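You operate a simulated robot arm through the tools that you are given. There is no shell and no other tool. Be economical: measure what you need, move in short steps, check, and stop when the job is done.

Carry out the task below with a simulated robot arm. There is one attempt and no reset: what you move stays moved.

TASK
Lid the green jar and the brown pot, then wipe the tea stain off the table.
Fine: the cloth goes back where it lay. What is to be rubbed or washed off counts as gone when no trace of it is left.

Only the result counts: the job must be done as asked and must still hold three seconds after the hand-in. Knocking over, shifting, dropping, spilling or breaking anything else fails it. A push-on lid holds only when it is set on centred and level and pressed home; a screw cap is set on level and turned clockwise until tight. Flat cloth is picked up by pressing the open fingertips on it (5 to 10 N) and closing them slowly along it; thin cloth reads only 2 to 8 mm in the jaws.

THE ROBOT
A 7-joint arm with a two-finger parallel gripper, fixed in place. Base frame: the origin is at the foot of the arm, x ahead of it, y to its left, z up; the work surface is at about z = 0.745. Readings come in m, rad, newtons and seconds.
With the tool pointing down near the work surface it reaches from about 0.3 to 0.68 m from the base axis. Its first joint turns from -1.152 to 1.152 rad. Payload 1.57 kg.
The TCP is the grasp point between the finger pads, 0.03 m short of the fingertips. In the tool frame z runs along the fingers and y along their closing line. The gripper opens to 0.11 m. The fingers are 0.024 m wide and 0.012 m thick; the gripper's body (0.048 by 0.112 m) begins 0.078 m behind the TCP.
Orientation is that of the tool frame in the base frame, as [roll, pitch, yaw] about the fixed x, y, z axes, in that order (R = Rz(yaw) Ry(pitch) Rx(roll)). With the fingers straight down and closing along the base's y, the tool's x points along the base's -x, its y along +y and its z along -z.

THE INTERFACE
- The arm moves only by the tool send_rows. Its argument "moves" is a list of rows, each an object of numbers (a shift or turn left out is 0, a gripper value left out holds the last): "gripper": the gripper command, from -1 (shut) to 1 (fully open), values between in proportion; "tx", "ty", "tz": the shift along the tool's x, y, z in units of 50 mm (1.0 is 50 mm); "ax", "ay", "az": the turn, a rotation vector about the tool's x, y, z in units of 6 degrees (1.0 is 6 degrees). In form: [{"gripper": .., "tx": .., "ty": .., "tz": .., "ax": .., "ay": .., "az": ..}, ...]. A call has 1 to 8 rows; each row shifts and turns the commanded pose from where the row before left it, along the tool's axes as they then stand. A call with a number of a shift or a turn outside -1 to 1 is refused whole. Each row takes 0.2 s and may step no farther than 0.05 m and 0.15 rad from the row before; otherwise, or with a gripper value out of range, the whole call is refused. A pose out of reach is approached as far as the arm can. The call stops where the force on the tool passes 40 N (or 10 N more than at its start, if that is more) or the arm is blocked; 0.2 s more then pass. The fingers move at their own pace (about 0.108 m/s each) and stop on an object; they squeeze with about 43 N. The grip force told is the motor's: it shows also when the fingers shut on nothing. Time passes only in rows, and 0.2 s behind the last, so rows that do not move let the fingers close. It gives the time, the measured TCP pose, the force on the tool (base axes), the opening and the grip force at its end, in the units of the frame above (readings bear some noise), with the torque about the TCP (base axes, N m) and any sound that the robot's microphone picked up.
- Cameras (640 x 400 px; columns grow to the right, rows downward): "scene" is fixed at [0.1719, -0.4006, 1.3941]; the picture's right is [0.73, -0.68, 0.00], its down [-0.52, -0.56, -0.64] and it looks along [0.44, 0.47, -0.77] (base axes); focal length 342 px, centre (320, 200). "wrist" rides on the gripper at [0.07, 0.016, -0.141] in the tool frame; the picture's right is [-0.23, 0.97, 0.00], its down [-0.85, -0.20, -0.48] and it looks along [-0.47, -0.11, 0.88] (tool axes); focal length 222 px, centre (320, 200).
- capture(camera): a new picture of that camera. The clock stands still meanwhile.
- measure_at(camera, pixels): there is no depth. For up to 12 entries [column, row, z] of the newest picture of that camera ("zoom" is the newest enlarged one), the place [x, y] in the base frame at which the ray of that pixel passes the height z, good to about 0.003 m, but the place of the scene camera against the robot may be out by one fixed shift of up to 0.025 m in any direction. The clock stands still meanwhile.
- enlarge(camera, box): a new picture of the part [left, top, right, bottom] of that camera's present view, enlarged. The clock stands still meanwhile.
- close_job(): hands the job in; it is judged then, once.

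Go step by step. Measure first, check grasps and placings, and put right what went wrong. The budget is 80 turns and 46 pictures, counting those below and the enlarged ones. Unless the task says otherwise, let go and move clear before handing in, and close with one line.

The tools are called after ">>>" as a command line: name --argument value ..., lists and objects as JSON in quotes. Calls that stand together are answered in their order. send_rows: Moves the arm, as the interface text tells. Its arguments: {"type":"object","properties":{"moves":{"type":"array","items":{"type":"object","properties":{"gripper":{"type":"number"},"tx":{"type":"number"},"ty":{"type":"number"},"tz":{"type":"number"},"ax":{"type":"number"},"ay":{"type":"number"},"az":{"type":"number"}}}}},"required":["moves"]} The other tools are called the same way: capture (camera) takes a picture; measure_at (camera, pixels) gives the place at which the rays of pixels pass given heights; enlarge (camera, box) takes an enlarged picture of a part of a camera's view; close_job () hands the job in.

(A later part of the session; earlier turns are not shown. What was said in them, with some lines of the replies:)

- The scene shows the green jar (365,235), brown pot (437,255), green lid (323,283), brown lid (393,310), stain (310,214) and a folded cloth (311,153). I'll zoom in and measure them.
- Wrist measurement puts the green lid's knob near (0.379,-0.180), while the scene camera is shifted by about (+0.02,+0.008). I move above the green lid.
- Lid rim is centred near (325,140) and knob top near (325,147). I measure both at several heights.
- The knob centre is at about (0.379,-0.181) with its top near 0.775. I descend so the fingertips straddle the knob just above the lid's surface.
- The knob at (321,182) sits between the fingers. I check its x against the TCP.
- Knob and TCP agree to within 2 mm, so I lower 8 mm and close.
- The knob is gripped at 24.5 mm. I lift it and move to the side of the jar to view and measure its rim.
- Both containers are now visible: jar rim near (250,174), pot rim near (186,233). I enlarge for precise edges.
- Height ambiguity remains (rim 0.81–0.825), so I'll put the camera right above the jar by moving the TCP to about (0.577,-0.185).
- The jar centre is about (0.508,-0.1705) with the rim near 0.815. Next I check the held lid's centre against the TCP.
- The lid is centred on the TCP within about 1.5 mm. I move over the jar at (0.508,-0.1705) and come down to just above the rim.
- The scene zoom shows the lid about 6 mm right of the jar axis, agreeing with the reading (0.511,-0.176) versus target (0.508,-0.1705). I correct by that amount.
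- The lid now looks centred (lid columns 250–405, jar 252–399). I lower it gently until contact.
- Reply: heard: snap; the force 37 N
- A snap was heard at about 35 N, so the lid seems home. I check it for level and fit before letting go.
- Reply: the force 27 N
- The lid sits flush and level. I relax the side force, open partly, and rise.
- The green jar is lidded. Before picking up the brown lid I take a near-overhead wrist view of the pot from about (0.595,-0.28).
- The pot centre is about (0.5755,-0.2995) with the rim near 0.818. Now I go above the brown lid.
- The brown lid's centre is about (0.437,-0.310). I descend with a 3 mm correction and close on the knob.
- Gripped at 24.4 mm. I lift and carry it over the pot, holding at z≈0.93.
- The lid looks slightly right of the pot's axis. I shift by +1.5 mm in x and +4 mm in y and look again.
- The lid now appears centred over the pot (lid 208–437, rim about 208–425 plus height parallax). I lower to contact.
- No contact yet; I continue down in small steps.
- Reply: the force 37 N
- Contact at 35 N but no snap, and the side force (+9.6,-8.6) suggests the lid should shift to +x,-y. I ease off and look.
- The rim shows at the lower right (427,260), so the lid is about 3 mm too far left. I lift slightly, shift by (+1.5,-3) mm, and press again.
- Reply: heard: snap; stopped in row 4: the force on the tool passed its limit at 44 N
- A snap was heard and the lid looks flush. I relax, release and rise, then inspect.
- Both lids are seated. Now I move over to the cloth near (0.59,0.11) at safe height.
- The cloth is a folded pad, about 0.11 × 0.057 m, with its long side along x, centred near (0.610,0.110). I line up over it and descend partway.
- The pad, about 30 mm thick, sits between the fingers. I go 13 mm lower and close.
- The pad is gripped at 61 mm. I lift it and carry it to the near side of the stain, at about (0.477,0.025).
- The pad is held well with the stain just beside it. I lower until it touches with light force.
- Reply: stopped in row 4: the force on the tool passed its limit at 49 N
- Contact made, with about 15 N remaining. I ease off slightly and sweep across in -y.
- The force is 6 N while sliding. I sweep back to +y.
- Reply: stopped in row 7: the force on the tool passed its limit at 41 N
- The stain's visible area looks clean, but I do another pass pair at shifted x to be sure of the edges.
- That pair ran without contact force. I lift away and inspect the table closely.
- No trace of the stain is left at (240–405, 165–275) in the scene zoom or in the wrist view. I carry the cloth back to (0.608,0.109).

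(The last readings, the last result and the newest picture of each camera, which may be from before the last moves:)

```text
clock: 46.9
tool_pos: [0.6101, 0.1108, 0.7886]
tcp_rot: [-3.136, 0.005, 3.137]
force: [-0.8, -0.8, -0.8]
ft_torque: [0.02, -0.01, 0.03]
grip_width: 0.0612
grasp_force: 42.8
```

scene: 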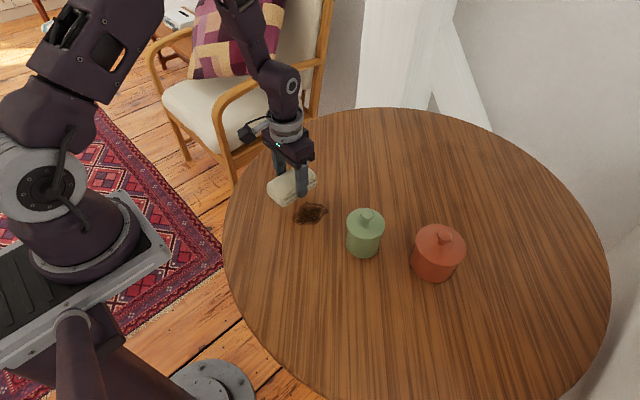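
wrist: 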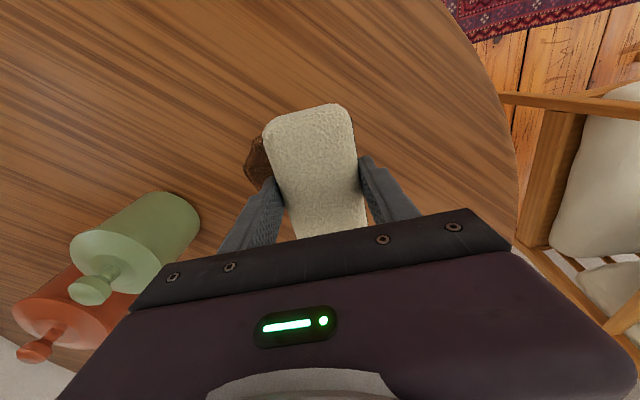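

The cloth is about 1 mm above the table, with no contact force. I lower a touch more, release and rise.

>>> send_rows --moves '[{"tz": 0.03}, {}]'

>>> send_rows --moves '[{"gripper": -0.2}, {"gripper": 0.3}, {"gripper": 1}, {}, {}, {"tz": -0.6}, {"tz": -0.9}, {"tz": -0.9}]'

>>> enlarge --camera "wrist" --box '[220, 70, 440, 220]'

>>> capture --camera "scene"

```text
clock: 47.5
tool_pos: [0.6102, 0.11, 0.7868]
tcp_rot: [-3.137, 0.007, 3.141]
force: [-7.2, -0.2, 23.2]
ft_torque: [0.69, 0.33, 0.21]
grip_width: 0.061
grasp_force: 43.8
```

```text
clock: 49.3
tool_pos: [0.6118, 0.1087, 0.9053]
tcp_rot: [-3.137, 0.006, 3.138]
force: [-0.7, 0.5, -0.1]
ft_torque: [-0.01, 0.0, 0.02]
grip_width: 0.11
grasp_force: 0.1
```

```text
2.67 times, centred on (330, 145) of wrist
```

zoom: 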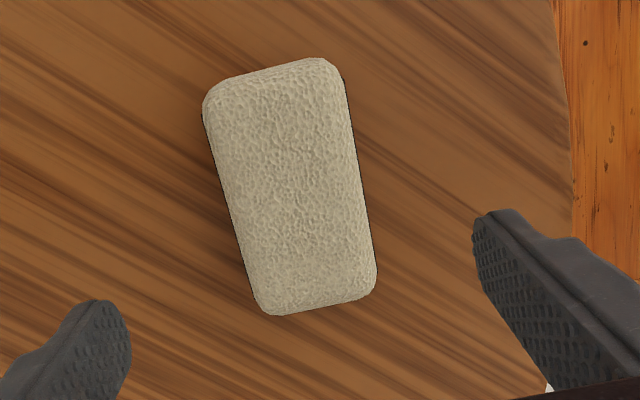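

```text
8 pictures are left
```

scene: 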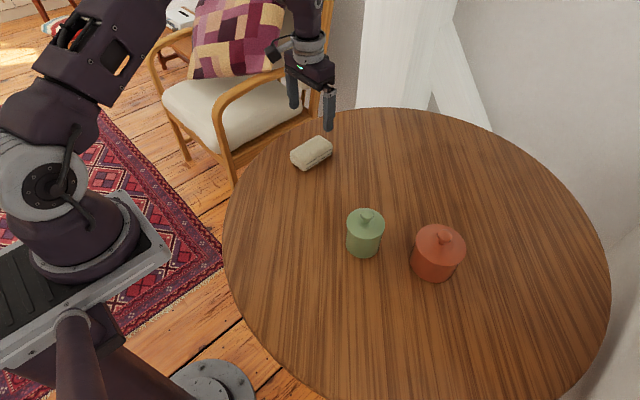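

The cloth lies where it was (311,153 in scene) and both lids are on. I take a last close look at the stain area with the arm clear.

>>> enlarge --camera "scene" --box '[280, 190, 340, 240]'

>>> enlarge --camera "scene" --box '[270, 120, 480, 300]'

```text
8.00 times, centred on (310, 215) of scene
```

zoom: 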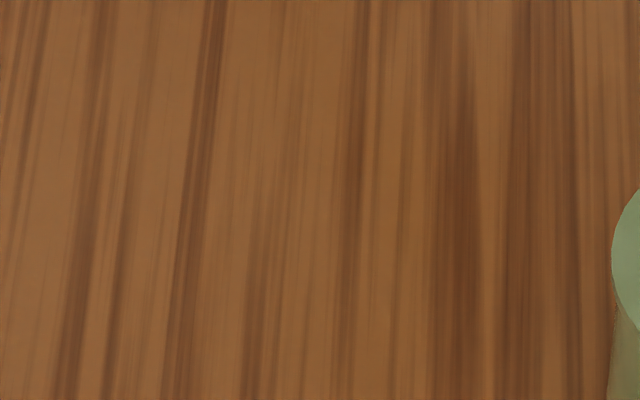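

```text
2.22 times, centred on (375, 210) of scene
```

zoom: 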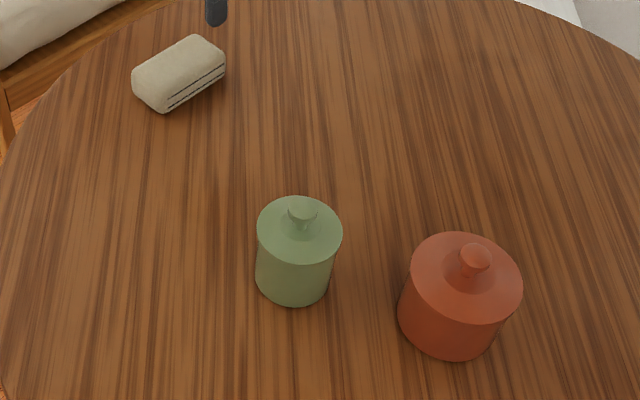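

The table is clean, both lids are seated, the cloth is back and the arm is clear, so I hand in.

>>> close_job

```text
The job is handed in.
```

The green jar and the brown pot each have their lid pressed on (I heard both snap), no trace of the tea stain shows in the close-up pictures, and the cloth is back where it lay.
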